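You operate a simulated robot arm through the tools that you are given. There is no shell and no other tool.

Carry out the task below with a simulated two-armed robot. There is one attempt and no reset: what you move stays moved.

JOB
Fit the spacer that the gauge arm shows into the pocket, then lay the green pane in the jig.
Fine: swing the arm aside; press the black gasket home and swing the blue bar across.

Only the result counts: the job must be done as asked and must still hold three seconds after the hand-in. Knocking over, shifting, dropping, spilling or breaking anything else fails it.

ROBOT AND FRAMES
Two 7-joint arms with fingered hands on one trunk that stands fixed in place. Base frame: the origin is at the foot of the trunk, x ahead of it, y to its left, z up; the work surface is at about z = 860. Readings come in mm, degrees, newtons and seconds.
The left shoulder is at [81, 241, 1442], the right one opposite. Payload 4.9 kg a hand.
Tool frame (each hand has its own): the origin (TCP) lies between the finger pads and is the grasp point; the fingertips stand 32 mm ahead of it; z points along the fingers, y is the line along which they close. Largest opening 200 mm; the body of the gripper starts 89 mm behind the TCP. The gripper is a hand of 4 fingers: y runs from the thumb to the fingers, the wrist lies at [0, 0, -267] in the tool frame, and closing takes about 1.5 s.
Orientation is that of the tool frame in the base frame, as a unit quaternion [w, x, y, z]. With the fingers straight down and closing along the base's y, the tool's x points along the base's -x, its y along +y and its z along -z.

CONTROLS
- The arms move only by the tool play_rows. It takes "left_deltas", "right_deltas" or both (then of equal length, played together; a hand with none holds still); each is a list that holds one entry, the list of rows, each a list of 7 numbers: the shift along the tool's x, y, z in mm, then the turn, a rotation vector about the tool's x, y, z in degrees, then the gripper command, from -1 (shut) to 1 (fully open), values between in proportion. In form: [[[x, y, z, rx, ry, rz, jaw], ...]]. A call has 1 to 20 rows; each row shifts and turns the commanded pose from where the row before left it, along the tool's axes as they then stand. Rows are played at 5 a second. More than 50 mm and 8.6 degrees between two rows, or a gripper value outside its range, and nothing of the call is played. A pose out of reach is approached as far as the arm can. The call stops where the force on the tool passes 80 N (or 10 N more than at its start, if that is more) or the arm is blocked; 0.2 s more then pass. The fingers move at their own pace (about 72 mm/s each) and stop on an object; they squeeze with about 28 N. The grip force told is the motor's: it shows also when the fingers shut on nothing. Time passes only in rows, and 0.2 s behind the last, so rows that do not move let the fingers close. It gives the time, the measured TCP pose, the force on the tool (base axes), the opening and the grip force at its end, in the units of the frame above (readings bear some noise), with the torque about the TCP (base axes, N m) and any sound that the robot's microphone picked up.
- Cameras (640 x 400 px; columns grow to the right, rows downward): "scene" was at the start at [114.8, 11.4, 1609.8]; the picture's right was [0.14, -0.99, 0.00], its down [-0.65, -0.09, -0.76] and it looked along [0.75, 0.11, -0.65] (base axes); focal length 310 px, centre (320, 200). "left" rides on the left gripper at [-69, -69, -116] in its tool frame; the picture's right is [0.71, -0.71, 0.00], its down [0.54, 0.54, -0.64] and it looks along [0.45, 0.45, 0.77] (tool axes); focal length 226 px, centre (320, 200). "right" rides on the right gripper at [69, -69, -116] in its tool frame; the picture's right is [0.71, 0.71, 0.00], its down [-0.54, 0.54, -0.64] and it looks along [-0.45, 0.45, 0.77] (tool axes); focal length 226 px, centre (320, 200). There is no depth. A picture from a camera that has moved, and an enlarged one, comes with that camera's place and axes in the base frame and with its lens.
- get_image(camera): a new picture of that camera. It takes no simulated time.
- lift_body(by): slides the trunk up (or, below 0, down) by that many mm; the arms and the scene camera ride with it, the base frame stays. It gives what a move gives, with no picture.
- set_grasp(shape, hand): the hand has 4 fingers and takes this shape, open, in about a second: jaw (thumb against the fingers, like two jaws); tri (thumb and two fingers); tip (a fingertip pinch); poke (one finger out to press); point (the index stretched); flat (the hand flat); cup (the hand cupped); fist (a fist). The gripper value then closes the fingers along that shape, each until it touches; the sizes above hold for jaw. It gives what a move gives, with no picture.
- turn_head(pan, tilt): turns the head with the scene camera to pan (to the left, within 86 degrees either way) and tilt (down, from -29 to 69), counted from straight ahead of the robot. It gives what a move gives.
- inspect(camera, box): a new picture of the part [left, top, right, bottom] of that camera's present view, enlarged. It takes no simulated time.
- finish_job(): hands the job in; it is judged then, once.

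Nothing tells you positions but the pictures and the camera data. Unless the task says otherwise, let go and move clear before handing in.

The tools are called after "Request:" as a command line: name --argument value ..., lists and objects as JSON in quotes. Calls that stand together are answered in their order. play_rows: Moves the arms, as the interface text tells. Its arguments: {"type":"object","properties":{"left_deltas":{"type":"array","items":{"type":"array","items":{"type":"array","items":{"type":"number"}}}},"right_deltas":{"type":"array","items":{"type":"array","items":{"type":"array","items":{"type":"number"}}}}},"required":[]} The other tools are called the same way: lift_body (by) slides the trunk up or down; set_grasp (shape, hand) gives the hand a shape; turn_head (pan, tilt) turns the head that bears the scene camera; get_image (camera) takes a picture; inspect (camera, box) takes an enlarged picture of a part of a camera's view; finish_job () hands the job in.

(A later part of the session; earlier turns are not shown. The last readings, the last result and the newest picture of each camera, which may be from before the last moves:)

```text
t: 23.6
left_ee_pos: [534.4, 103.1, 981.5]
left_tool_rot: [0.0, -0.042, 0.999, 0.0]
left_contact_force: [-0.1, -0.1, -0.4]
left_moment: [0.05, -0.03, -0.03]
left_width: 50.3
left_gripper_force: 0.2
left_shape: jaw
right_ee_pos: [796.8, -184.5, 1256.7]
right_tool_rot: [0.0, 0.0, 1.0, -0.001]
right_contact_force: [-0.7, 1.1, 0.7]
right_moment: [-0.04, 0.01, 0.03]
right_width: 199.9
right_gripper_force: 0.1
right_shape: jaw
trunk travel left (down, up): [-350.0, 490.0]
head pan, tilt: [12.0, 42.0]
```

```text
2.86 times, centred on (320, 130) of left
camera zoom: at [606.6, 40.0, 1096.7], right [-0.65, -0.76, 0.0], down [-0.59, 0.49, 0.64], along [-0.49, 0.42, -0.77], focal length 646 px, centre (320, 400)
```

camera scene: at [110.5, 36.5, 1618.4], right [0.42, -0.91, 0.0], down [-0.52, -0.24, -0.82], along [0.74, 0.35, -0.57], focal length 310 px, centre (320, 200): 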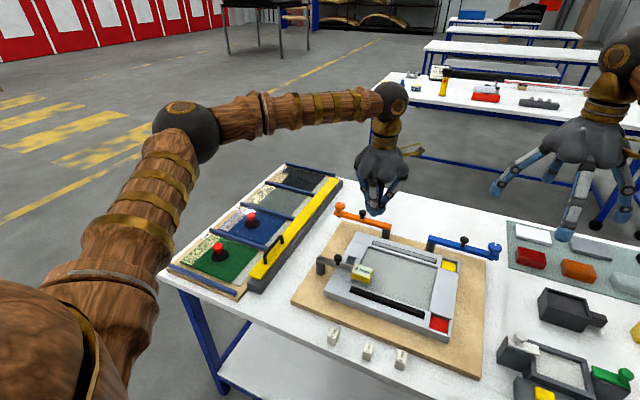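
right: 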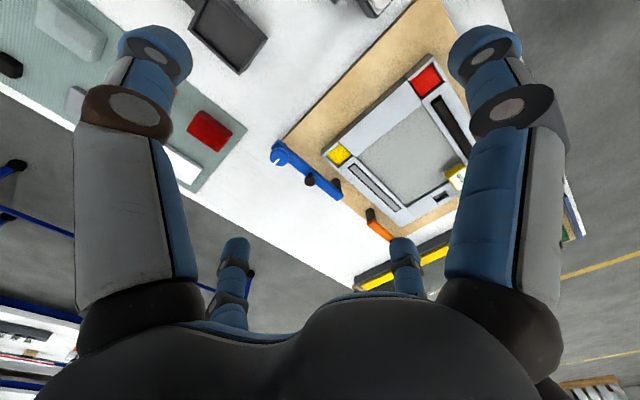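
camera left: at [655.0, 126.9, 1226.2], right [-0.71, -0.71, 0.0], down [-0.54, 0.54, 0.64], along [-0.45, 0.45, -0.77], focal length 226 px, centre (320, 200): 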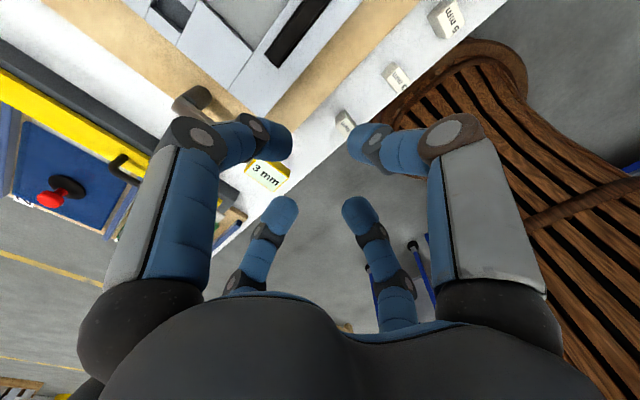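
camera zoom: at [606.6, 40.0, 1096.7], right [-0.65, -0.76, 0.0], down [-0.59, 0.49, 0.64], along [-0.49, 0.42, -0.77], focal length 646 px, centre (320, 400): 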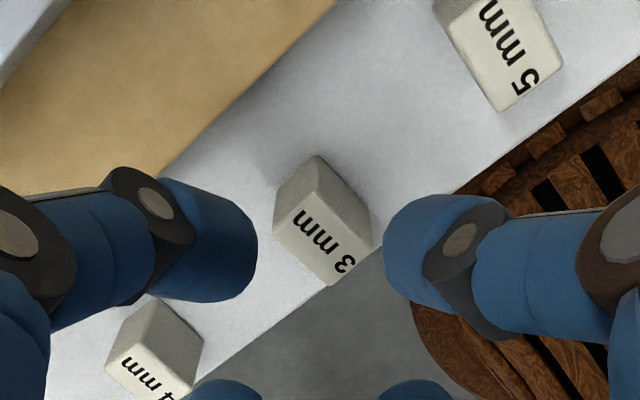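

The hand is centred over the 3 mm spacer, with neighbours clear. I'll descend to grip its upper part.

Request:
play_rows --left_deltas '[[[0, 0, 20, 0, 0, 0, -0.54], [0, 0, 20, 0, 0, 0, -0.54], [0, 0, 15, 0, 0, 0, -0.54], [0, 0, 10, 0, 0, 0, -0.54], [0, 0, 7, 0, 0, 0, -0.54], [0, 0, 0, 0, 0, 0, -0.54], [0, 0, 0, 0, 0, 0, -0.54]]]'

Request:
inspect --camera "scene" --box '[270, 240, 370, 320]'

Request:
inspect --camera "left" --box '[240, 100, 400, 200]'

```text
t: 25.2
left_ee_pos: [533.4, 102.5, 910.0]
left_tool_rot: [0.0, -0.042, 0.999, 0.0]
left_contact_force: [0.3, -0.3, 0.1]
left_moment: [0.03, 0.01, 0.01]
left_width: 46.2
left_gripper_force: 0.0
left_shape: jaw
right_ee_pos: [798.2, -184.9, 1256.8]
right_tool_rot: [0.0, 0.0, 1.0, 0.001]
right_contact_force: [0.2, 0.2, -0.4]
right_moment: [0.0, 0.03, -0.01]
right_width: 199.9
right_gripper_force: 0.1
right_shape: jaw
trunk travel left (down, up): [-350.0, 490.0]
head pan, tilt: [12.0, 42.0]
```

```text
5.00 times, centred on (320, 280) of scene
camera zoom: at [113.0, 16.5, 1607.8], right [0.21, -0.98, 0.0], down [-0.65, -0.14, -0.74], along [0.73, 0.15, -0.67], focal length 1553 px, centre (320, -200)
```

zoom: 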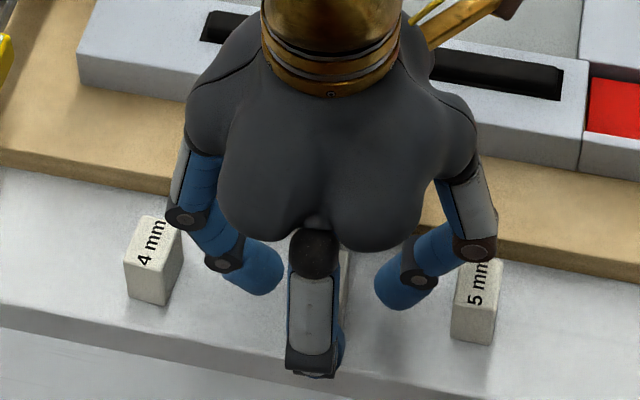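

```text
4.00 times, centred on (320, 150) of left
camera zoom: at [607.1, 39.2, 1025.0], right [-0.65, -0.76, 0.0], down [-0.58, 0.49, 0.64], along [-0.49, 0.42, -0.77], focal length 904 px, centre (320, 400)
```

zoom: 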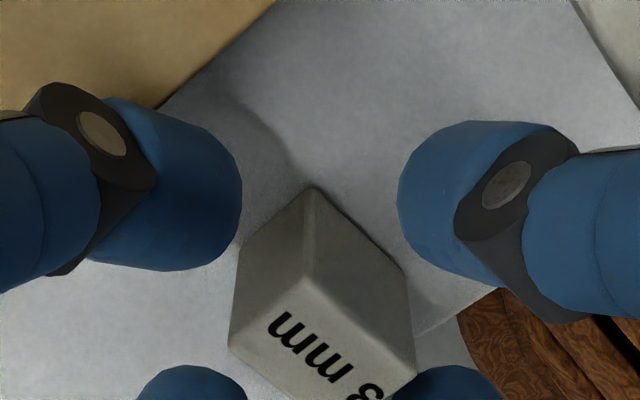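

The fingers surround the spacer without touching it. Closing now.

Request:
play_rows --left_deltas '[[[0, 0, 0, 0, 0, 0, -0.7], [0, 0, 0, 0, 0, 0, -0.8], [0, 0, 0, 0, 0, 0, -0.9], [0, 0, 0, 0, 0, 0, -1], [0, 0, 0, 0, 0, 0, -1], [0, 0, 0, 0, 0, 0, -1], [0, 0, 0, 0, 0, 0, -1], [0, 0, 0, 0, 0, 0, -1]]]'

Request:
inspect --camera "left" --box '[240, 100, 400, 200]'

Request:
inspect --camera "scene" --box '[280, 260, 360, 320]'

```text
t: 27.0
left_ee_pos: [533.0, 101.9, 909.6]
left_tool_rot: [-0.001, -0.042, 0.999, -0.001]
left_contact_force: [-0.4, 0.1, 0.1]
left_moment: [0.03, 0.0, 0.01]
left_width: 16.2
left_gripper_force: 28.0
left_shape: jaw
right_ee_pos: [797.9, -184.5, 1257.5]
right_tool_rot: [0.0, 0.0, 1.0, -0.001]
right_contact_force: [0.0, -0.6, -0.3]
right_moment: [0.02, 0.0, 0.01]
right_width: 199.6
right_gripper_force: 0.1
right_shape: jaw
trunk travel left (down, up): [-350.0, 490.0]
head pan, tilt: [12.0, 42.0]
```

```text
4.00 times, centred on (320, 150) of left
camera zoom: at [607.1, 39.2, 1025.1], right [-0.65, -0.76, 0.0], down [-0.58, 0.49, 0.64], along [-0.49, 0.42, -0.77], focal length 904 px, centre (320, 400)
```

zoom: 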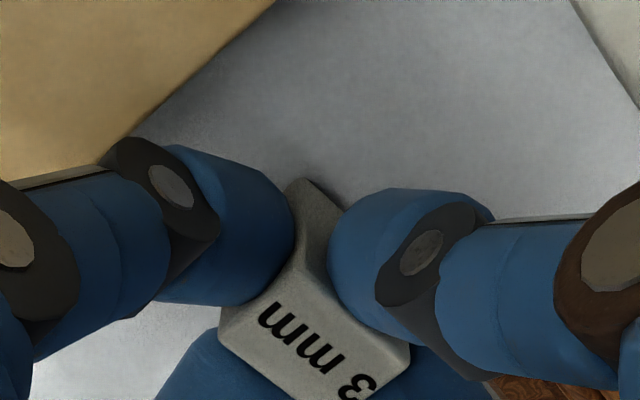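

```text
6.67 times, centred on (320, 290) of scene
camera zoom: at [113.0, 16.5, 1607.8], right [0.21, -0.98, 0.0], down [-0.65, -0.14, -0.74], along [0.73, 0.15, -0.67], focal length 2070 px, centre (320, -400)
```

zoom: 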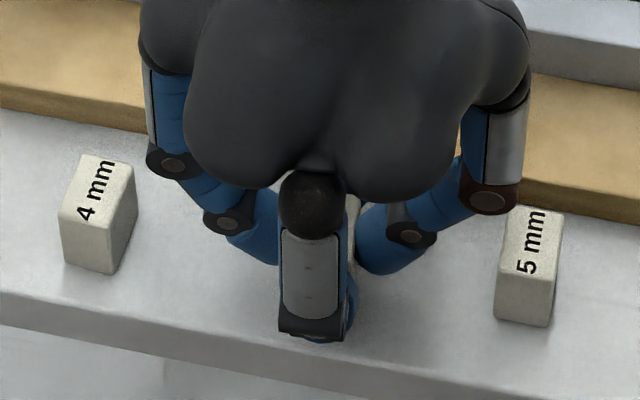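

Gripped at a width of 16 mm with full force. I'll lift it and check that the spacer comes along.

Request:
play_rows --left_deltas '[[[0, 0, -10, 0, 0, 0, -1], [0, 0, -20, 0, 0, 0, -1], [0, 0, -30, 0, 0, 0, -1], [0, 0, -30, 0, 0, 0, -1], [0, 0, -30, 0, 0, 0, -1], [0, 0, 0, 0, 0, 0, -1]]]'

Request:
inspect --camera "left" --box '[240, 100, 400, 200]'

Request:
inspect --camera "scene" --box '[270, 200, 370, 320]'

```text
t: 28.4
left_ee_pos: [532.4, 103.4, 1030.9]
left_tool_rot: [0.0, -0.042, 0.999, 0.0]
left_contact_force: [-0.4, 0.2, -0.5]
left_moment: [0.0, 0.03, -0.02]
left_width: 15.9
left_gripper_force: 28.3
left_shape: jaw
right_ee_pos: [798.8, -184.3, 1256.7]
right_tool_rot: [-0.001, -0.001, 1.0, 0.0]
right_contact_force: [0.2, -0.8, 0.3]
right_moment: [0.01, 0.02, 0.0]
right_width: 199.7
right_gripper_force: 0.1
right_shape: jaw
trunk travel left (down, up): [-350.0, 490.0]
head pan, tilt: [12.0, 42.0]
```

```text
4.00 times, centred on (320, 150) of left
camera zoom: at [606.4, 39.9, 1146.2], right [-0.65, -0.76, 0.0], down [-0.58, 0.49, 0.64], along [-0.49, 0.42, -0.77], focal length 904 px, centre (320, 400)
```

zoom: 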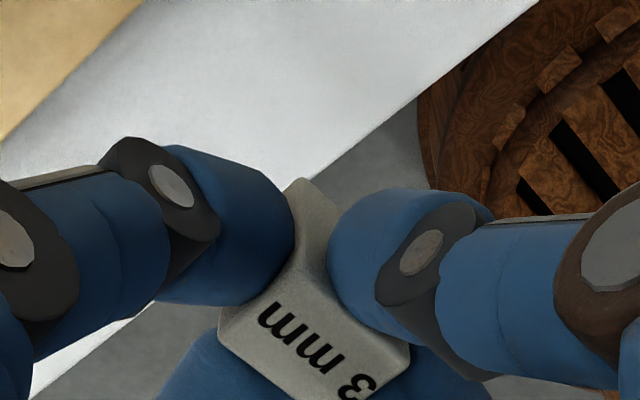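

```text
3.33 times, centred on (320, 260) of scene
camera zoom: at [113.5, 16.5, 1607.8], right [0.21, -0.98, 0.0], down [-0.66, -0.14, -0.74], along [0.73, 0.15, -0.67], focal length 1035 px, centre (320, 0)
```

zoom: 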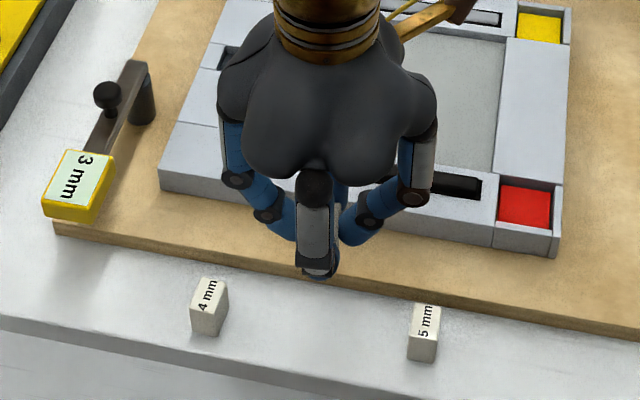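

The 3 mm spacer is held well and centred. I'll turn it square and carry it above the pocket.

Request:
play_rows --left_deltas '[[[0, 0, 0, 0, 0, 2.4, -1], [0, 0, 0, 0, 0, 2.4, -1], [-30.15, 17.1, 0, 0, 0, 0, -1], [-30.15, 17.1, 0, 0, 0, 0, -1], [-30.15, 17.1, 5, 0, 0, 0, -1], [-30.15, 17.1, 5, 0, 0, 0, -1], [-30.15, 17.1, 5, 0, 0, 0, -1], [-30.15, 17.1, 5, 0, 0, 0, -1], [-30.15, 17.1, 5, 0, 0, 0, -1], [-30.15, 17.0, 5, 0, 0, 0, -1], [0, 0, 5, 0, 0, 0, -1], [0, 0, 5, 0, 0, 0, -1], [0, 0, 0, 0, 0, 0, -1]]]'

Request:
inspect --camera "left" --box '[220, 60, 420, 185]'

Request:
inspect --camera "scene" --box '[250, 150, 346, 240]'

```text
t: 31.2
left_ee_pos: [774.6, 239.8, 990.1]
left_tool_rot: [0.001, 0.0, 1.0, 0.0]
left_contact_force: [0.2, 0.1, -0.3]
left_moment: [0.0, 0.05, 0.04]
left_width: 16.1
left_gripper_force: 27.8
left_shape: jaw
right_ee_pos: [798.2, -184.8, 1256.3]
right_tool_rot: [0.0, 0.0, 1.0, -0.001]
right_contact_force: [-0.2, 0.0, -0.7]
right_moment: [0.0, -0.02, 0.06]
right_width: 200.3
right_gripper_force: 0.1
right_shape: jaw
trunk travel left (down, up): [-350.0, 490.0]
head pan, tilt: [12.0, 42.0]
```

```text
3.20 times, centred on (320, 122) of left
camera zoom: at [842.0, 170.9, 1104.8], right [-0.71, -0.71, 0.0], down [-0.54, 0.54, 0.64], along [-0.46, 0.45, -0.77], focal length 723 px, centre (320, 448)
```

zoom: 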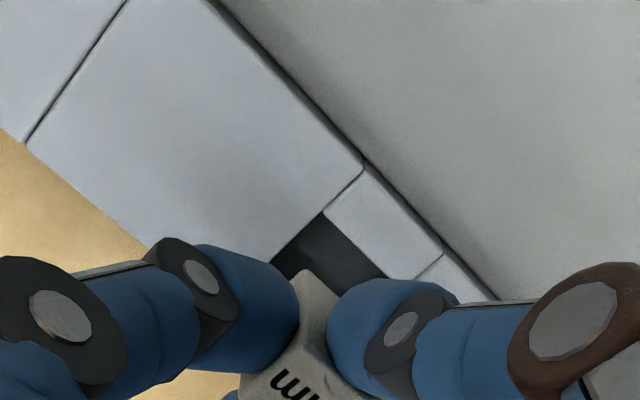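

```text
4.44 times, centred on (298, 195) of scene
camera zoom: at [113.4, 16.6, 1607.8], right [0.21, -0.98, 0.0], down [-0.66, -0.14, -0.74], along [0.73, 0.15, -0.67], focal length 1380 px, centre (418, 222)
```

zoom: 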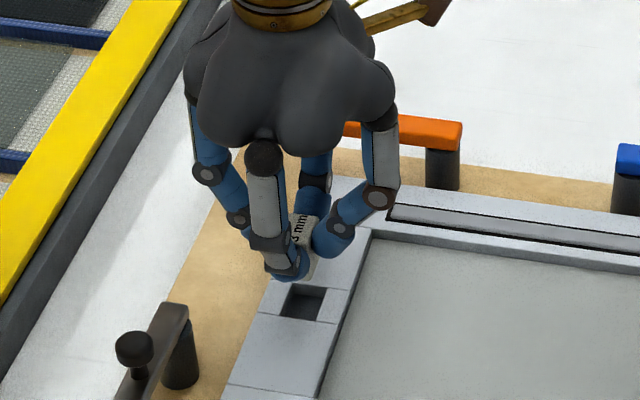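

Comparing the two cameras, the frame top looks closer to z 910 than 906, and x shifts accordingly. I'll zoom in with all three cameras to refine both the spacer-in-hand and pocket positions.

Request:
inspect --camera "left" --box '[272, 120, 368, 180]'

Request:
inspect --camera "right" --box '[400, 150, 496, 230]'

Request:
inspect --camera "scene" --box '[276, 190, 316, 225]'

```text
6.67 times, centred on (320, 150) of left
camera zoom: at [842.0, 170.9, 1104.8], right [-0.71, -0.71, 0.0], down [-0.54, 0.54, 0.64], along [-0.46, 0.45, -0.77], focal length 1507 px, centre (320, 533)
```

zoom: 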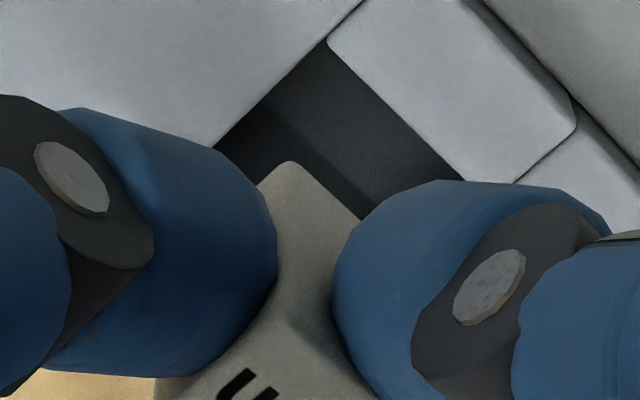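

```text
5.00 times, centred on (448, 190) of right
camera zoom: at [729.1, -253.0, 1372.3], right [-0.71, 0.71, 0.0], down [0.54, 0.54, 0.64], along [0.45, 0.45, -0.77], focal length 1130 px, centre (-320, 250)
```

zoom: 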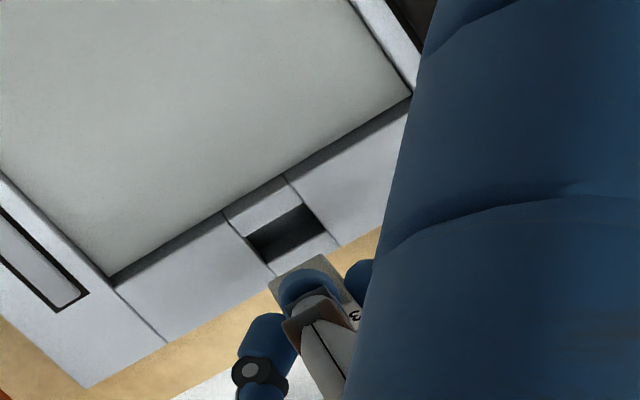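

```text
11.43 times, centred on (296, 208) of scene
camera zoom: at [113.4, 16.6, 1607.8], right [0.21, -0.98, 0.0], down [-0.66, -0.14, -0.74], along [0.73, 0.15, -0.67], focal length 3549 px, centre (594, 114)
```

zoom: 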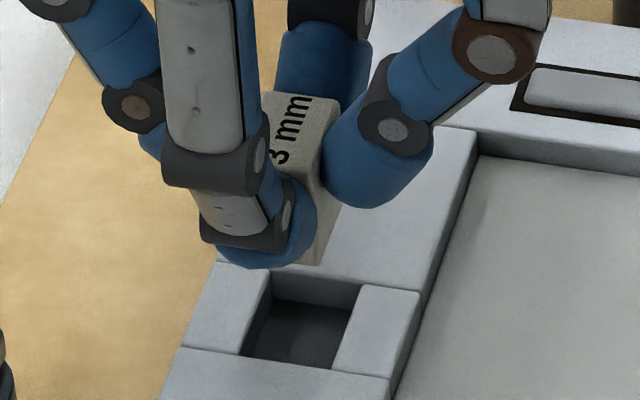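

All three cameras now agree: the pocket centre is about (770.3, 238.7) with the frame top near z 911. The spacer needs to shift about −4 mm in x and −1.4 mm in y. I'll correct that and lower it to just above the rim.

Request:
play_rows --left_deltas '[[[4.1, -1.4, 0, 0, 0, 0, -1], [0, 0, 10, 0, 0, 0, -1], [0, 0, 10, 0, 0, 0, -1], [0, 0, 9, 0, 0, 0, -1], [0, 0, 0, 0, 0, 0, -1], [0, 0, 0, 0, 0, 0, -1]]]'

Request:
inspect --camera "left" --box '[272, 120, 368, 180]'

Request:
inspect --camera "scene" --box '[276, 195, 316, 230]'

Request:
inspect --camera "right" --box '[430, 170, 478, 210]'

```text
t: 32.6
left_ee_pos: [769.5, 238.0, 960.8]
left_tool_rot: [0.0, 0.0, 1.0, 0.0]
left_contact_force: [0.4, 0.1, -0.6]
left_moment: [0.0, 0.03, 0.0]
left_width: 15.7
left_gripper_force: 27.7
left_shape: jaw
right_ee_pos: [798.0, -185.0, 1257.3]
right_tool_rot: [0.0, 0.0, 1.0, 0.0]
right_contact_force: [0.9, 0.4, 1.0]
right_moment: [-0.01, 0.03, 0.02]
right_width: 200.0
right_gripper_force: 0.0
right_shape: jaw
trunk travel left (down, up): [-350.0, 490.0]
head pan, tilt: [12.0, 42.0]
```

```text
6.67 times, centred on (320, 150) of left
camera zoom: at [838.2, 168.8, 1076.1], right [-0.71, -0.71, 0.0], down [-0.54, 0.54, 0.64], along [-0.45, 0.45, -0.77], focal length 1507 px, centre (320, 533)
```

zoom: 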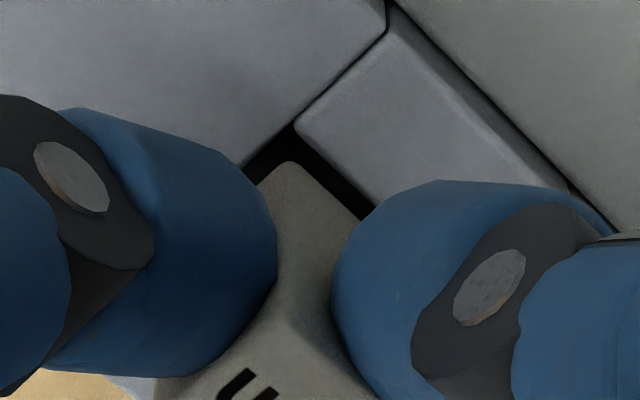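

```text
11.43 times, centred on (296, 212) of scene
camera zoom: at [113.0, 16.5, 1607.8], right [0.21, -0.98, 0.0], down [-0.65, -0.14, -0.74], along [0.73, 0.15, -0.67], focal length 3549 px, centre (594, 57)
```

zoom: 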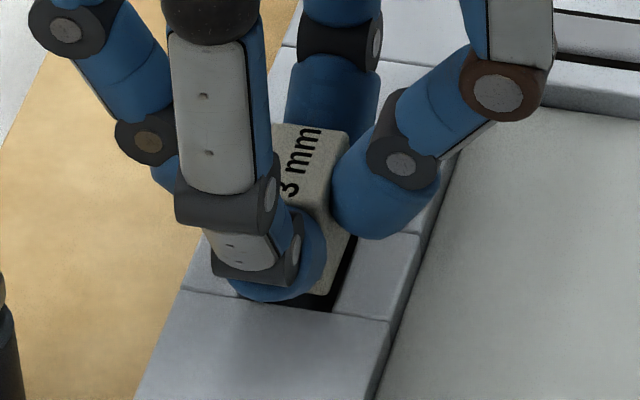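

```text
10.00 times, centred on (454, 190) of right
camera zoom: at [728.7, -253.1, 1372.5], right [-0.71, 0.71, 0.0], down [0.54, 0.54, 0.64], along [0.45, 0.45, -0.77], focal length 2261 px, centre (-1020, 300)
```

zoom: 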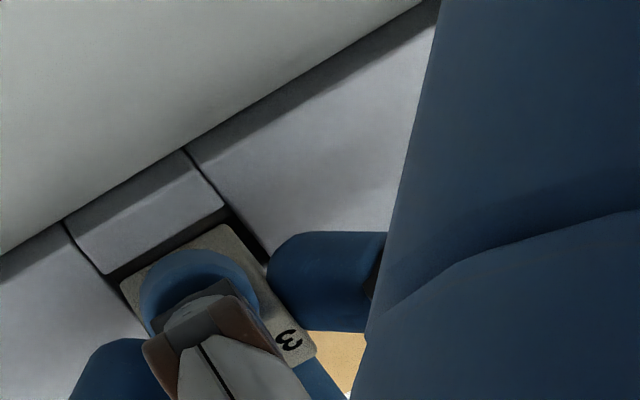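

The gaps look even on both sides. I'll lower slowly into the pocket and watch the force.

Request:
play_rows --left_deltas '[[[0, 0, 2.5, 0, 0, 0, -1], [0, 0, 2.5, 0, 0, 0, -1], [0, 0, 2.5, 0, 0, 0, -1], [0, 0, 0, 0, 0, 0, -1]]]'

Request:
inspect --camera "left" --box '[272, 120, 368, 180]'

```text
t: 33.6
left_ee_pos: [770.3, 237.9, 952.5]
left_tool_rot: [0.0, 0.0, 1.0, -0.001]
left_contact_force: [0.6, 1.0, -0.5]
left_moment: [0.0, 0.01, -0.01]
left_width: 16.1
left_gripper_force: 28.1
left_shape: jaw
right_ee_pos: [798.0, -184.6, 1256.3]
right_tool_rot: [0.0, 0.0, 1.0, 0.0]
right_contact_force: [0.2, 1.1, 1.1]
right_moment: [0.02, 0.01, 0.02]
right_width: 200.0
right_gripper_force: 0.2
right_shape: jaw
trunk travel left (down, up): [-350.0, 490.0]
head pan, tilt: [12.0, 42.0]
```

```text
6.67 times, centred on (320, 150) of left
camera zoom: at [837.8, 168.4, 1068.2], right [-0.71, -0.71, 0.0], down [-0.54, 0.54, 0.64], along [-0.45, 0.46, -0.77], focal length 1507 px, centre (320, 533)
```

zoom: 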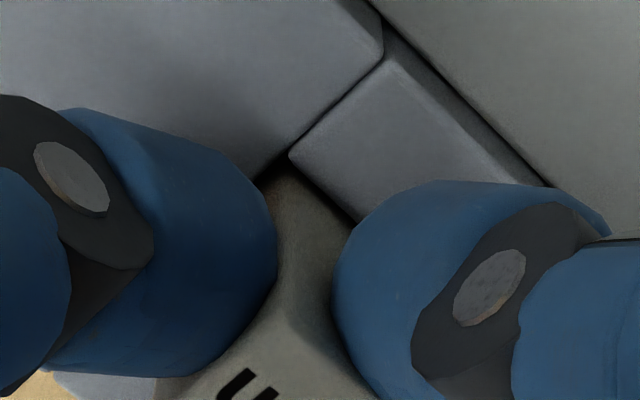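

It is entering the pocket with no contact force. Continuing down gently to the floor.

Request:
play_rows --left_deltas '[[[0, 0, 2, 0, 0, 0, -1], [0, 0, 2, 0, 0, 0, -1], [0, 0, 0, 0, 0, 0, -1]]]'

Request:
inspect --camera "left" --box '[272, 120, 368, 180]'

Request:
inspect --camera "scene" --box '[276, 195, 316, 230]'

```text
t: 34.4
left_ee_pos: [769.6, 238.8, 949.1]
left_tool_rot: [0.0, 0.0, 1.0, -0.001]
left_contact_force: [0.0, 0.7, -0.4]
left_moment: [0.0, 0.02, 0.01]
left_width: 16.0
left_gripper_force: 27.9
left_shape: jaw
right_ee_pos: [796.8, -185.1, 1256.5]
right_tool_rot: [0.0, 0.0, 1.0, 0.0]
right_contact_force: [-0.5, 0.2, -0.1]
right_moment: [0.03, 0.03, 0.0]
right_width: 200.0
right_gripper_force: 0.1
right_shape: jaw
trunk travel left (down, up): [-350.0, 490.0]
head pan, tilt: [12.0, 42.0]
```

```text
6.67 times, centred on (320, 150) of left
camera zoom: at [837.6, 168.8, 1064.5], right [-0.71, -0.71, 0.0], down [-0.54, 0.54, 0.64], along [-0.45, 0.46, -0.77], focal length 1507 px, centre (320, 533)
```

zoom: 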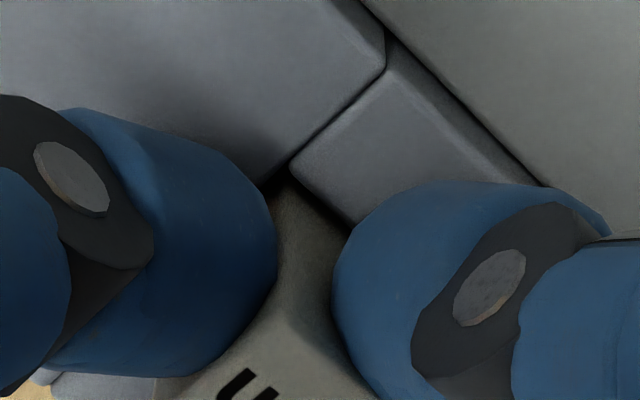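

```text
11.43 times, centred on (296, 212) of scene
camera zoom: at [113.0, 16.5, 1607.8], right [0.21, -0.98, 0.0], down [-0.65, -0.14, -0.74], along [0.73, 0.15, -0.67], focal length 3549 px, centre (594, 57)
```

zoom: 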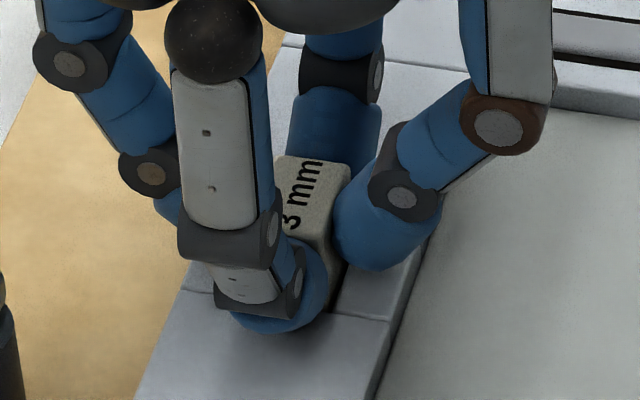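

Still free and inside the walls. I'll take a few more millimetres in small steps.

Request:
play_rows --left_deltas '[[[0, 0, 1, 0, 0, 0, -1], [0, 0, 1, 0, 0, 0, -1], [0, 0, 1, 0, 0, 0, -1], [0, 0, 0, 0, 0, 0, -1]]]'

Request:
inspect --camera "scene" --box '[276, 195, 316, 230]'

```text
t: 35.4
left_ee_pos: [770.3, 236.5, 946.9]
left_tool_rot: [0.001, 0.001, 1.0, 0.0]
left_contact_force: [1.1, 1.5, 9.8]
left_moment: [0.04, -0.03, 0.0]
left_width: 16.4
left_gripper_force: 28.2
left_shape: jaw
right_ee_pos: [796.6, -183.4, 1256.6]
right_tool_rot: [-0.001, -0.001, 1.0, 0.0]
right_contact_force: [-0.5, -0.5, 0.1]
right_moment: [-0.03, 0.03, 0.01]
right_width: 200.0
right_gripper_force: 0.2
right_shape: jaw
trunk travel left (down, up): [-350.0, 490.0]
head pan, tilt: [12.0, 42.0]
```

```text
11.43 times, centred on (296, 212) of scene
camera zoom: at [111.9, 16.2, 1608.0], right [0.21, -0.98, 0.0], down [-0.65, -0.14, -0.74], along [0.73, 0.15, -0.67], focal length 3549 px, centre (594, 57)
```

zoom: 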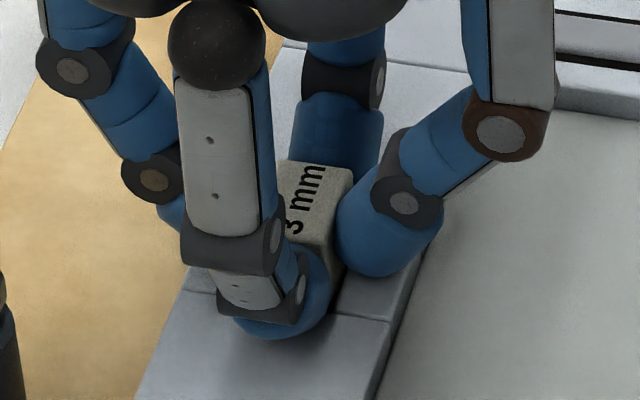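

Contact at the floor, about 10 N, at the expected height. I'll release gradually and rise.

Request:
play_rows --left_deltas '[[[0, 0, -0.5, 0, 0, 0, -0.85], [0, 0, 0, 0, 0, 0, -0.75], [0, 0, 0, 0, 0, 0, -0.65], [0, 0, 0, 0, 0, 0, -0.55], [0, 0, 0, 0, 0, 0, -0.5], [0, 0, 0, 0, 0, 0, -0.5], [0, 0, 0, 0, 0, 0, -0.5], [0, 0, -10, 0, 0, 0, -0.5], [0, 0, -15, 0, 0, 0, -0.5], [0, 0, -25, 0, 0, 0, -0.5], [0, 0, -40, 0, 0, 0, -0.5], [0, 0, -40, 0, 0, 0, -0.5], [0, 0, 0, 0, 0, 0, -0.5]]]'

Request:
inspect --camera "scene" --box '[276, 195, 316, 230]'

Request:
inspect --camera "left" --box '[240, 80, 400, 180]'

Request:
inspect --camera "right" --box '[430, 170, 478, 210]'

```text
t: 38.2
left_ee_pos: [771.1, 236.1, 1077.1]
left_tool_rot: [0.0, 0.0, 1.0, 0.0]
left_contact_force: [0.4, -0.4, -0.3]
left_moment: [0.0, 0.03, 0.01]
left_width: 49.8
left_gripper_force: 0.1
left_shape: jaw
right_ee_pos: [799.4, -184.3, 1256.0]
right_tool_rot: [-0.001, 0.0, 1.0, 0.0]
right_contact_force: [-0.4, 0.4, 0.5]
right_moment: [0.0, 0.05, -0.01]
right_width: 199.9
right_gripper_force: 0.1
right_shape: jaw
trunk travel left (down, up): [-350.0, 490.0]
head pan, tilt: [12.0, 42.0]
```

```text
11.43 times, centred on (296, 212) of scene
camera zoom: at [113.6, 16.8, 1607.8], right [0.21, -0.98, 0.0], down [-0.66, -0.14, -0.74], along [0.73, 0.15, -0.67], focal length 3549 px, centre (594, 57)
```

zoom: 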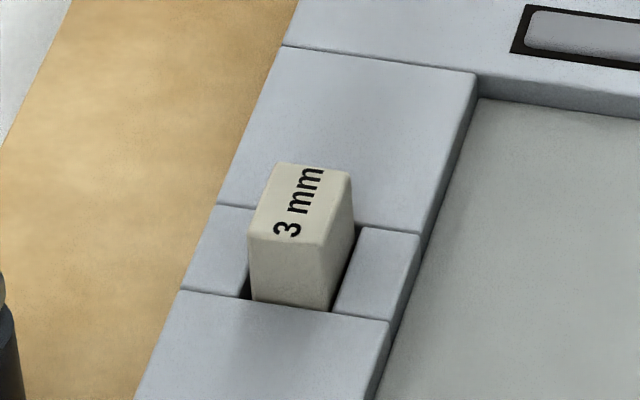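

```text
4.00 times, centred on (320, 130) of left
camera zoom: at [839.3, 168.0, 1192.4], right [-0.71, -0.71, 0.0], down [-0.54, 0.54, 0.64], along [-0.45, 0.45, -0.77], focal length 904 px, centre (320, 480)
```

zoom: 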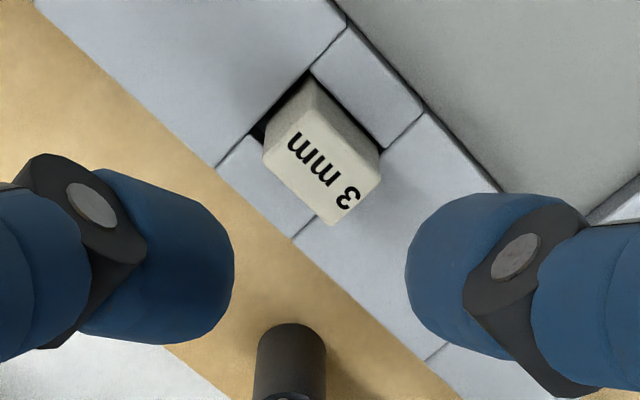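

```text
10.00 times, centred on (454, 190) of right
camera zoom: at [729.3, -252.8, 1372.2], right [-0.71, 0.71, 0.0], down [0.54, 0.54, 0.64], along [0.45, 0.45, -0.77], focal length 2261 px, centre (-1020, 300)
```

zoom: 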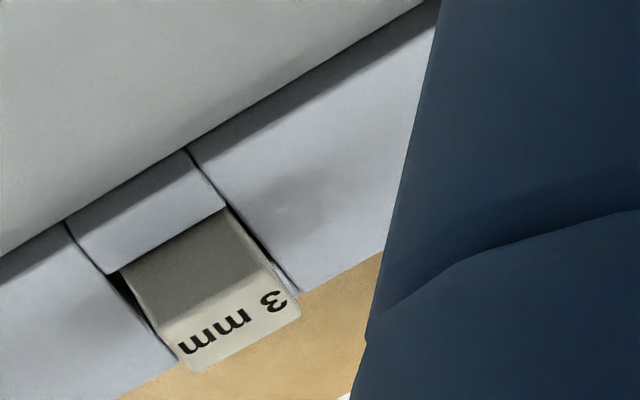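

The 3 mm spacer is seated in the pocket. Now I'll move the left hand over the green pane's knob, and turn the head for a better view of the rack.

Request:
play_rows --left_deltas '[[[10, 40, -3, 0, 0, 0, -0.3], [15, 44, -3, 0, 0, 0, -0.3], [16, 46, 0, 0, 0, 0, -0.3], [16, 46, 0, 0, 0, 0, -0.3], [16, 46, 0, 0, 0, 0, -0.3], [16, 46, 0, 0, 0, 0, -0.3], [16, 46, 0, 0, 0, 0, -0.3], [16, 46, 0, 0, 0, 0, -0.3], [16, 46, 0, 0, 0, 0, -0.3], [0, 0, 0, 0, 0, 0, -0.3], [0, 0, 0, 0, 0, 0, -0.3]]]'

Request:
turn_head --pan 42 --tilt 42

Request:
get_image --camera "scene"

Request:
get_image --camera "left"

```text
t: 40.6
left_ee_pos: [632.9, 644.4, 1084.2]
left_tool_rot: [0.0, -0.001, 1.0, 0.0]
left_contact_force: [0.3, 0.6, 0.0]
left_moment: [0.0, 0.04, -0.01]
left_width: 69.9
left_gripper_force: 0.1
left_shape: jaw
right_ee_pos: [798.3, -183.4, 1255.5]
right_tool_rot: [0.0, -0.001, 1.0, 0.0]
right_contact_force: [-0.1, 0.0, -0.6]
right_moment: [-0.02, 0.01, 0.01]
right_width: 200.2
right_gripper_force: 0.0
right_shape: jaw
trunk travel left (down, up): [-350.0, 490.0]
head pan, tilt: [12.0, 42.0]
```

```text
t: 41.6
left_ee_pos: [632.8, 642.4, 1084.2]
left_tool_rot: [0.001, 0.001, 1.0, 0.0]
left_contact_force: [0.3, 0.4, 1.0]
left_moment: [0.01, -0.01, 0.0]
left_width: 69.8
left_gripper_force: 0.0
left_shape: jaw
right_ee_pos: [797.4, -184.0, 1257.9]
right_tool_rot: [-0.001, 0.0, 1.0, 0.0]
right_contact_force: [0.2, -0.2, 0.2]
right_moment: [0.01, 0.0, -0.01]
right_width: 199.9
right_gripper_force: 0.1
right_shape: jaw
trunk travel left (down, up): [-350.0, 490.0]
head pan, tilt: [42.0, 42.0]
```

```text
taken
camera scene: at [93.4, 55.0, 1607.8], right [0.67, -0.74, 0.0], down [-0.5, -0.45, -0.74], along [0.55, 0.5, -0.67], focal length 310 px, centre (320, 200)
```

scene: 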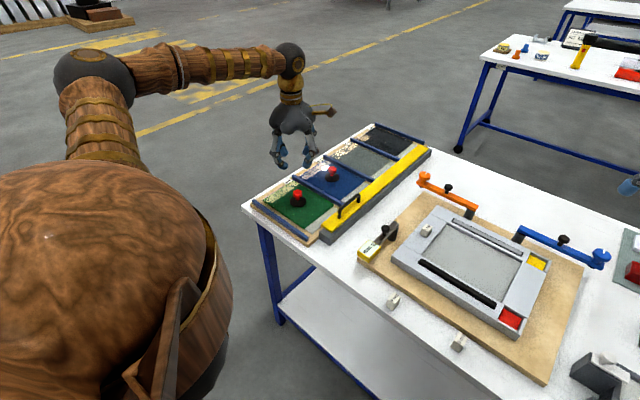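

```text
taken
camera left: at [700.6, 574.7, 1198.9], right [-0.71, -0.71, 0.0], down [-0.54, 0.54, 0.64], along [-0.45, 0.46, -0.77], focal length 226 px, centre (320, 200)
```

left: 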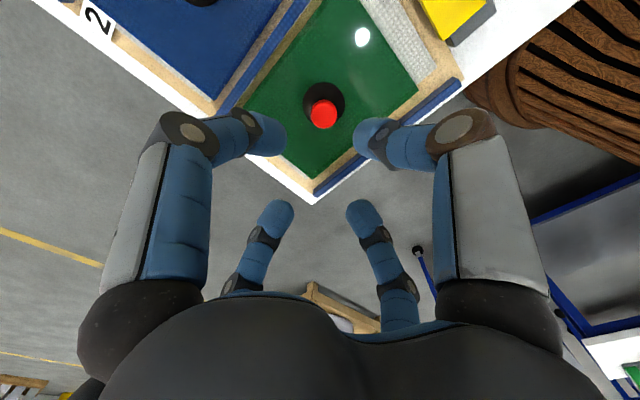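

The knob sits almost under the hand. I'll zoom in on both cameras to get its centre and the pane's edges.

Request:
inspect --camera "left" --box '[240, 40, 400, 160]'

Request:
inspect --camera "scene" --box '[245, 165, 345, 245]'

Request:
inspect --camera "left" --box '[200, 0, 480, 210]'

```text
3.33 times, centred on (320, 100) of left
camera zoom: at [700.6, 574.7, 1198.9], right [-0.71, -0.71, 0.0], down [-0.54, 0.54, 0.64], along [-0.45, 0.46, -0.77], focal length 754 px, centre (320, 533)
```

zoom: 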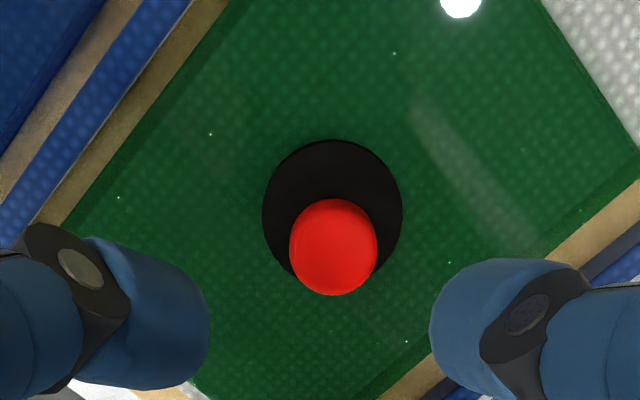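

```text
5.00 times, centred on (295, 205) of scene
camera zoom: at [93.4, 55.0, 1607.8], right [0.67, -0.74, 0.0], down [-0.5, -0.45, -0.74], along [0.55, 0.5, -0.67], focal length 1553 px, centre (445, 175)
```

zoom: 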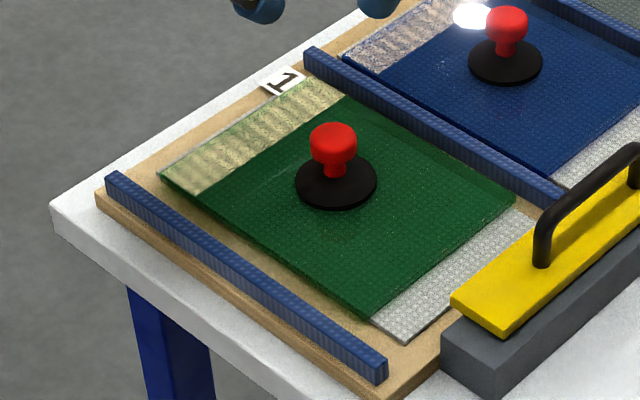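

```text
1.90 times, centred on (340, 105) of left
camera zoom: at [700.6, 574.7, 1198.9], right [-0.71, -0.71, 0.0], down [-0.54, 0.54, 0.64], along [-0.45, 0.46, -0.77], focal length 431 px, centre (282, 381)
```

zoom: 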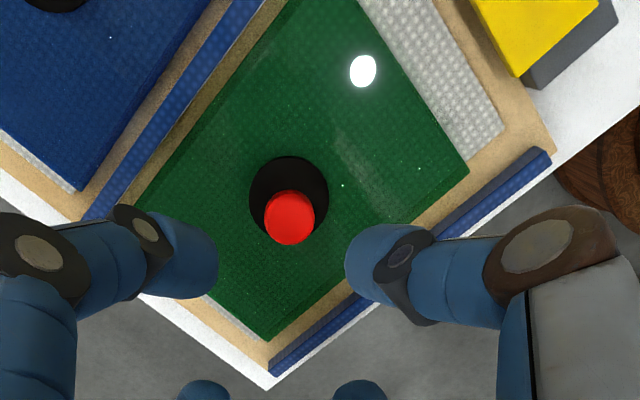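

The knob axis is at about (631, 638), with its top near z 932 and the pane top near z 888. I'll centre over it and descend so the fingertips go around the knob head.

Request:
play_rows --left_deltas '[[[1.8, -5.3, 20, 0, 0, 0, -0.3], [0, 0, 30, 0, 0, 0, -0.3], [0, 0, 30, 0, 0, 0, -0.3], [0, 0, 25, 0, 0, 0, -0.3], [0, 0, 20, 0, 0, 0, -0.3], [0, 0, 0, 0, 0, 0, -0.3], [0, 0, 0, 0, 0, 0, -0.3]]]'

Request:
inspect --camera "left" --box '[240, 80, 400, 200]'

Request:
inspect --camera "scene" --box '[245, 135, 345, 245]'

```text
t: 43.2
left_ee_pos: [632.2, 639.5, 957.7]
left_tool_rot: [0.0, -0.001, 1.0, 0.001]
left_contact_force: [0.3, -1.3, 0.2]
left_moment: [0.0, 0.03, 0.01]
left_width: 69.9
left_gripper_force: 0.0
left_shape: jaw
right_ee_pos: [797.4, -184.9, 1257.6]
right_tool_rot: [0.0, -0.001, 1.0, 0.0]
right_contact_force: [1.0, 0.4, 0.1]
right_moment: [0.03, -0.02, -0.01]
right_width: 200.2
right_gripper_force: 0.0
right_shape: jaw
trunk travel left (down, up): [-350.0, 490.0]
head pan, tilt: [42.0, 42.0]
```

```text
3.33 times, centred on (320, 140) of left
camera zoom: at [699.6, 569.6, 1073.3], right [-0.71, -0.71, 0.0], down [-0.54, 0.54, 0.64], along [-0.45, 0.45, -0.77], focal length 754 px, centre (320, 400)
```

zoom: 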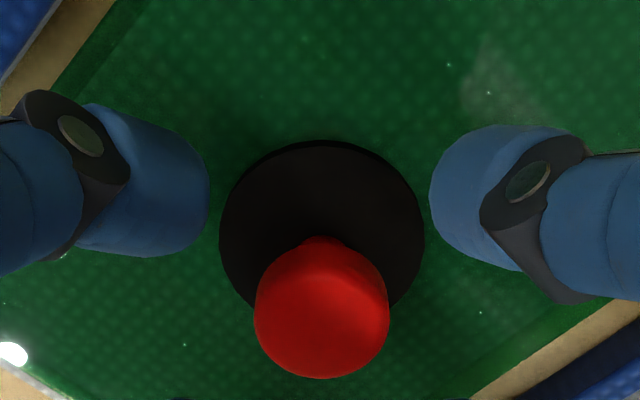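

```text
3.64 times, centred on (295, 190) of scene
camera zoom: at [93.2, 55.1, 1607.9], right [0.67, -0.74, 0.0], down [-0.5, -0.45, -0.74], along [0.55, 0.5, -0.67], focal length 1129 px, centre (411, 236)
```

zoom: 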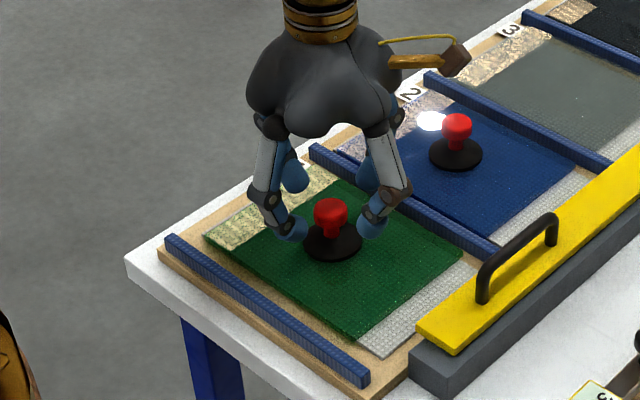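

Well centred. Lowering the last 23 mm and closing on the knob.

Request:
play_rows --left_deltas '[[[0, 0, 8, 0, 0, 0, -0.3], [0, 0, 8, 0, 0, 0, -0.3], [0, 0, 7, 0, 0, 0, -0.3], [0, 0, 0, 0, 0, 0, -0.3], [0, 0, 0, 0, 0, 0, -0.5], [0, 0, 0, 0, 0, 0, -0.65], [0, 0, 0, 0, 0, 0, -0.8], [0, 0, 0, 0, 0, 0, -1], [0, 0, 0, 0, 0, 0, -1], [0, 0, 0, 0, 0, 0, -1], [0, 0, 0, 0, 0, 0, -1], [0, 0, 0, 0, 0, 0, -1]]]'

Request:
inspect --camera "left" --box '[240, 80, 400, 200]'

Request:
inspect --camera "scene" --box '[245, 155, 345, 235]'

```text
t: 45.8
left_ee_pos: [631.3, 638.8, 934.9]
left_tool_rot: [0.0, 0.0, 1.0, 0.0]
left_contact_force: [-0.8, 0.6, -5.9]
left_moment: [-0.03, 0.02, 0.01]
left_width: 18.6
left_gripper_force: 27.9
left_shape: jaw
right_ee_pos: [798.7, -184.0, 1255.7]
right_tool_rot: [0.0, 0.0, 1.0, 0.0]
right_contact_force: [-0.5, 0.3, -0.6]
right_moment: [-0.01, 0.01, -0.02]
right_width: 199.8
right_gripper_force: 0.0
right_shape: jaw
trunk travel left (down, up): [-350.0, 490.0]
head pan, tilt: [42.0, 42.0]
```

```text
3.33 times, centred on (320, 140) of left
camera zoom: at [699.3, 569.8, 1049.7], right [-0.71, -0.71, 0.0], down [-0.54, 0.54, 0.64], along [-0.46, 0.45, -0.77], focal length 754 px, centre (320, 400)
```

zoom: 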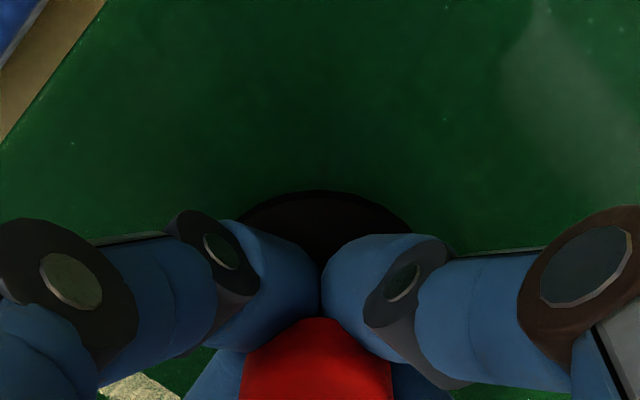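

```text
5.00 times, centred on (295, 195) of scene
camera zoom: at [93.9, 55.8, 1607.8], right [0.67, -0.74, 0.0], down [-0.5, -0.45, -0.74], along [0.55, 0.5, -0.67], focal length 1553 px, centre (445, 225)
```

zoom: 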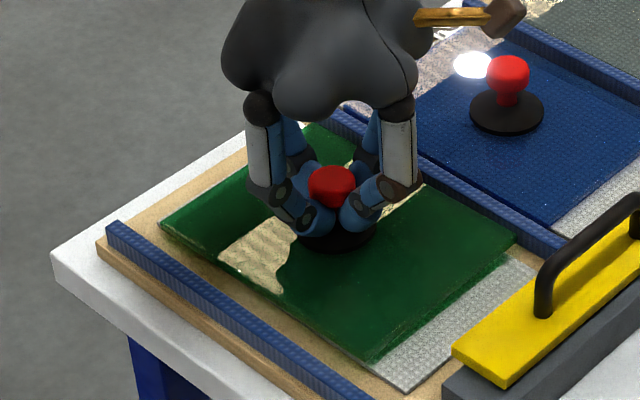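

The fingers hook under the knob head. I'll lift the pane straight up slowly.

Request:
play_rows --left_deltas '[[[0, 0, -3, 0, 0, 0, -1], [0, 0, -4, 0, 0, 0, -1], [0, 0, -5, 0, 0, 0, -1], [0, 0, -8, 0, 0, 0, -1], [0, 0, -10, 0, 0, 0, -1], [0, 0, -10, 0, 0, 0, -1], [0, 0, -10, 0, 0, 0, -1], [0, 0, 0, 0, 0, 0, -1]]]'

Request:
inspect --camera "scene" --box '[225, 125, 365, 245]'

Request:
get_image --camera "left"

```text
t: 47.6
left_ee_pos: [631.6, 638.3, 984.0]
left_tool_rot: [-0.001, 0.0, 1.0, -0.001]
left_contact_force: [-0.4, -0.2, -6.5]
left_moment: [0.01, -0.03, -0.02]
left_width: 18.4
left_gripper_force: 28.1
left_shape: jaw
right_ee_pos: [799.4, -184.4, 1256.1]
right_tool_rot: [-0.001, 0.0, 1.0, -0.002]
right_contact_force: [0.2, -0.2, -0.4]
right_moment: [-0.02, 0.01, 0.04]
right_width: 200.2
right_gripper_force: 0.0
right_shape: jaw
trunk travel left (down, up): [-350.0, 490.0]
head pan, tilt: [42.0, 42.0]
```

```text
3.33 times, centred on (295, 185) of scene
camera zoom: at [94.1, 56.1, 1607.7], right [0.67, -0.74, 0.0], down [-0.5, -0.45, -0.74], along [0.55, 0.5, -0.67], focal length 1035 px, centre (403, 250)
```

zoom: 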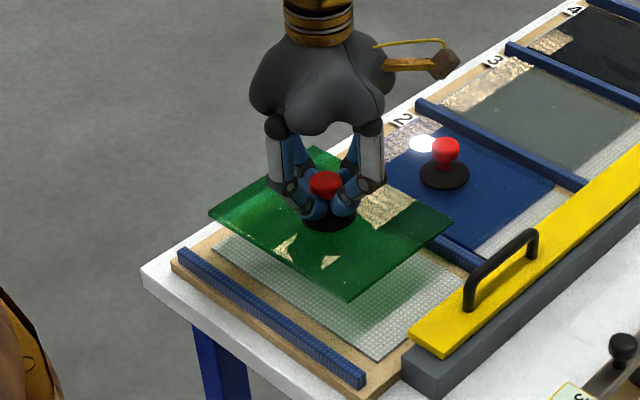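

```text
taken
camera left: at [699.7, 569.8, 1099.3], right [-0.71, -0.71, 0.0], down [-0.54, 0.54, 0.64], along [-0.46, 0.45, -0.77], focal length 226 px, centre (320, 200)
```

left: 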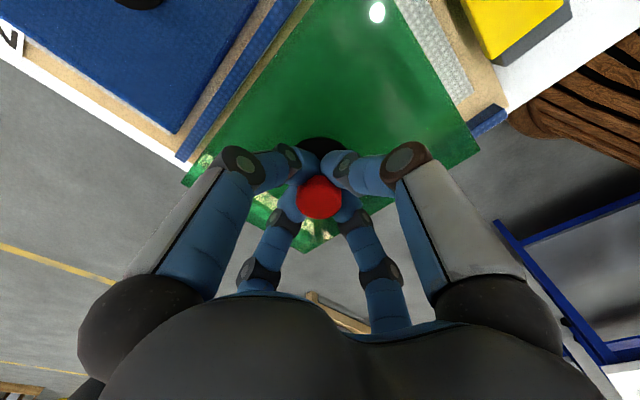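

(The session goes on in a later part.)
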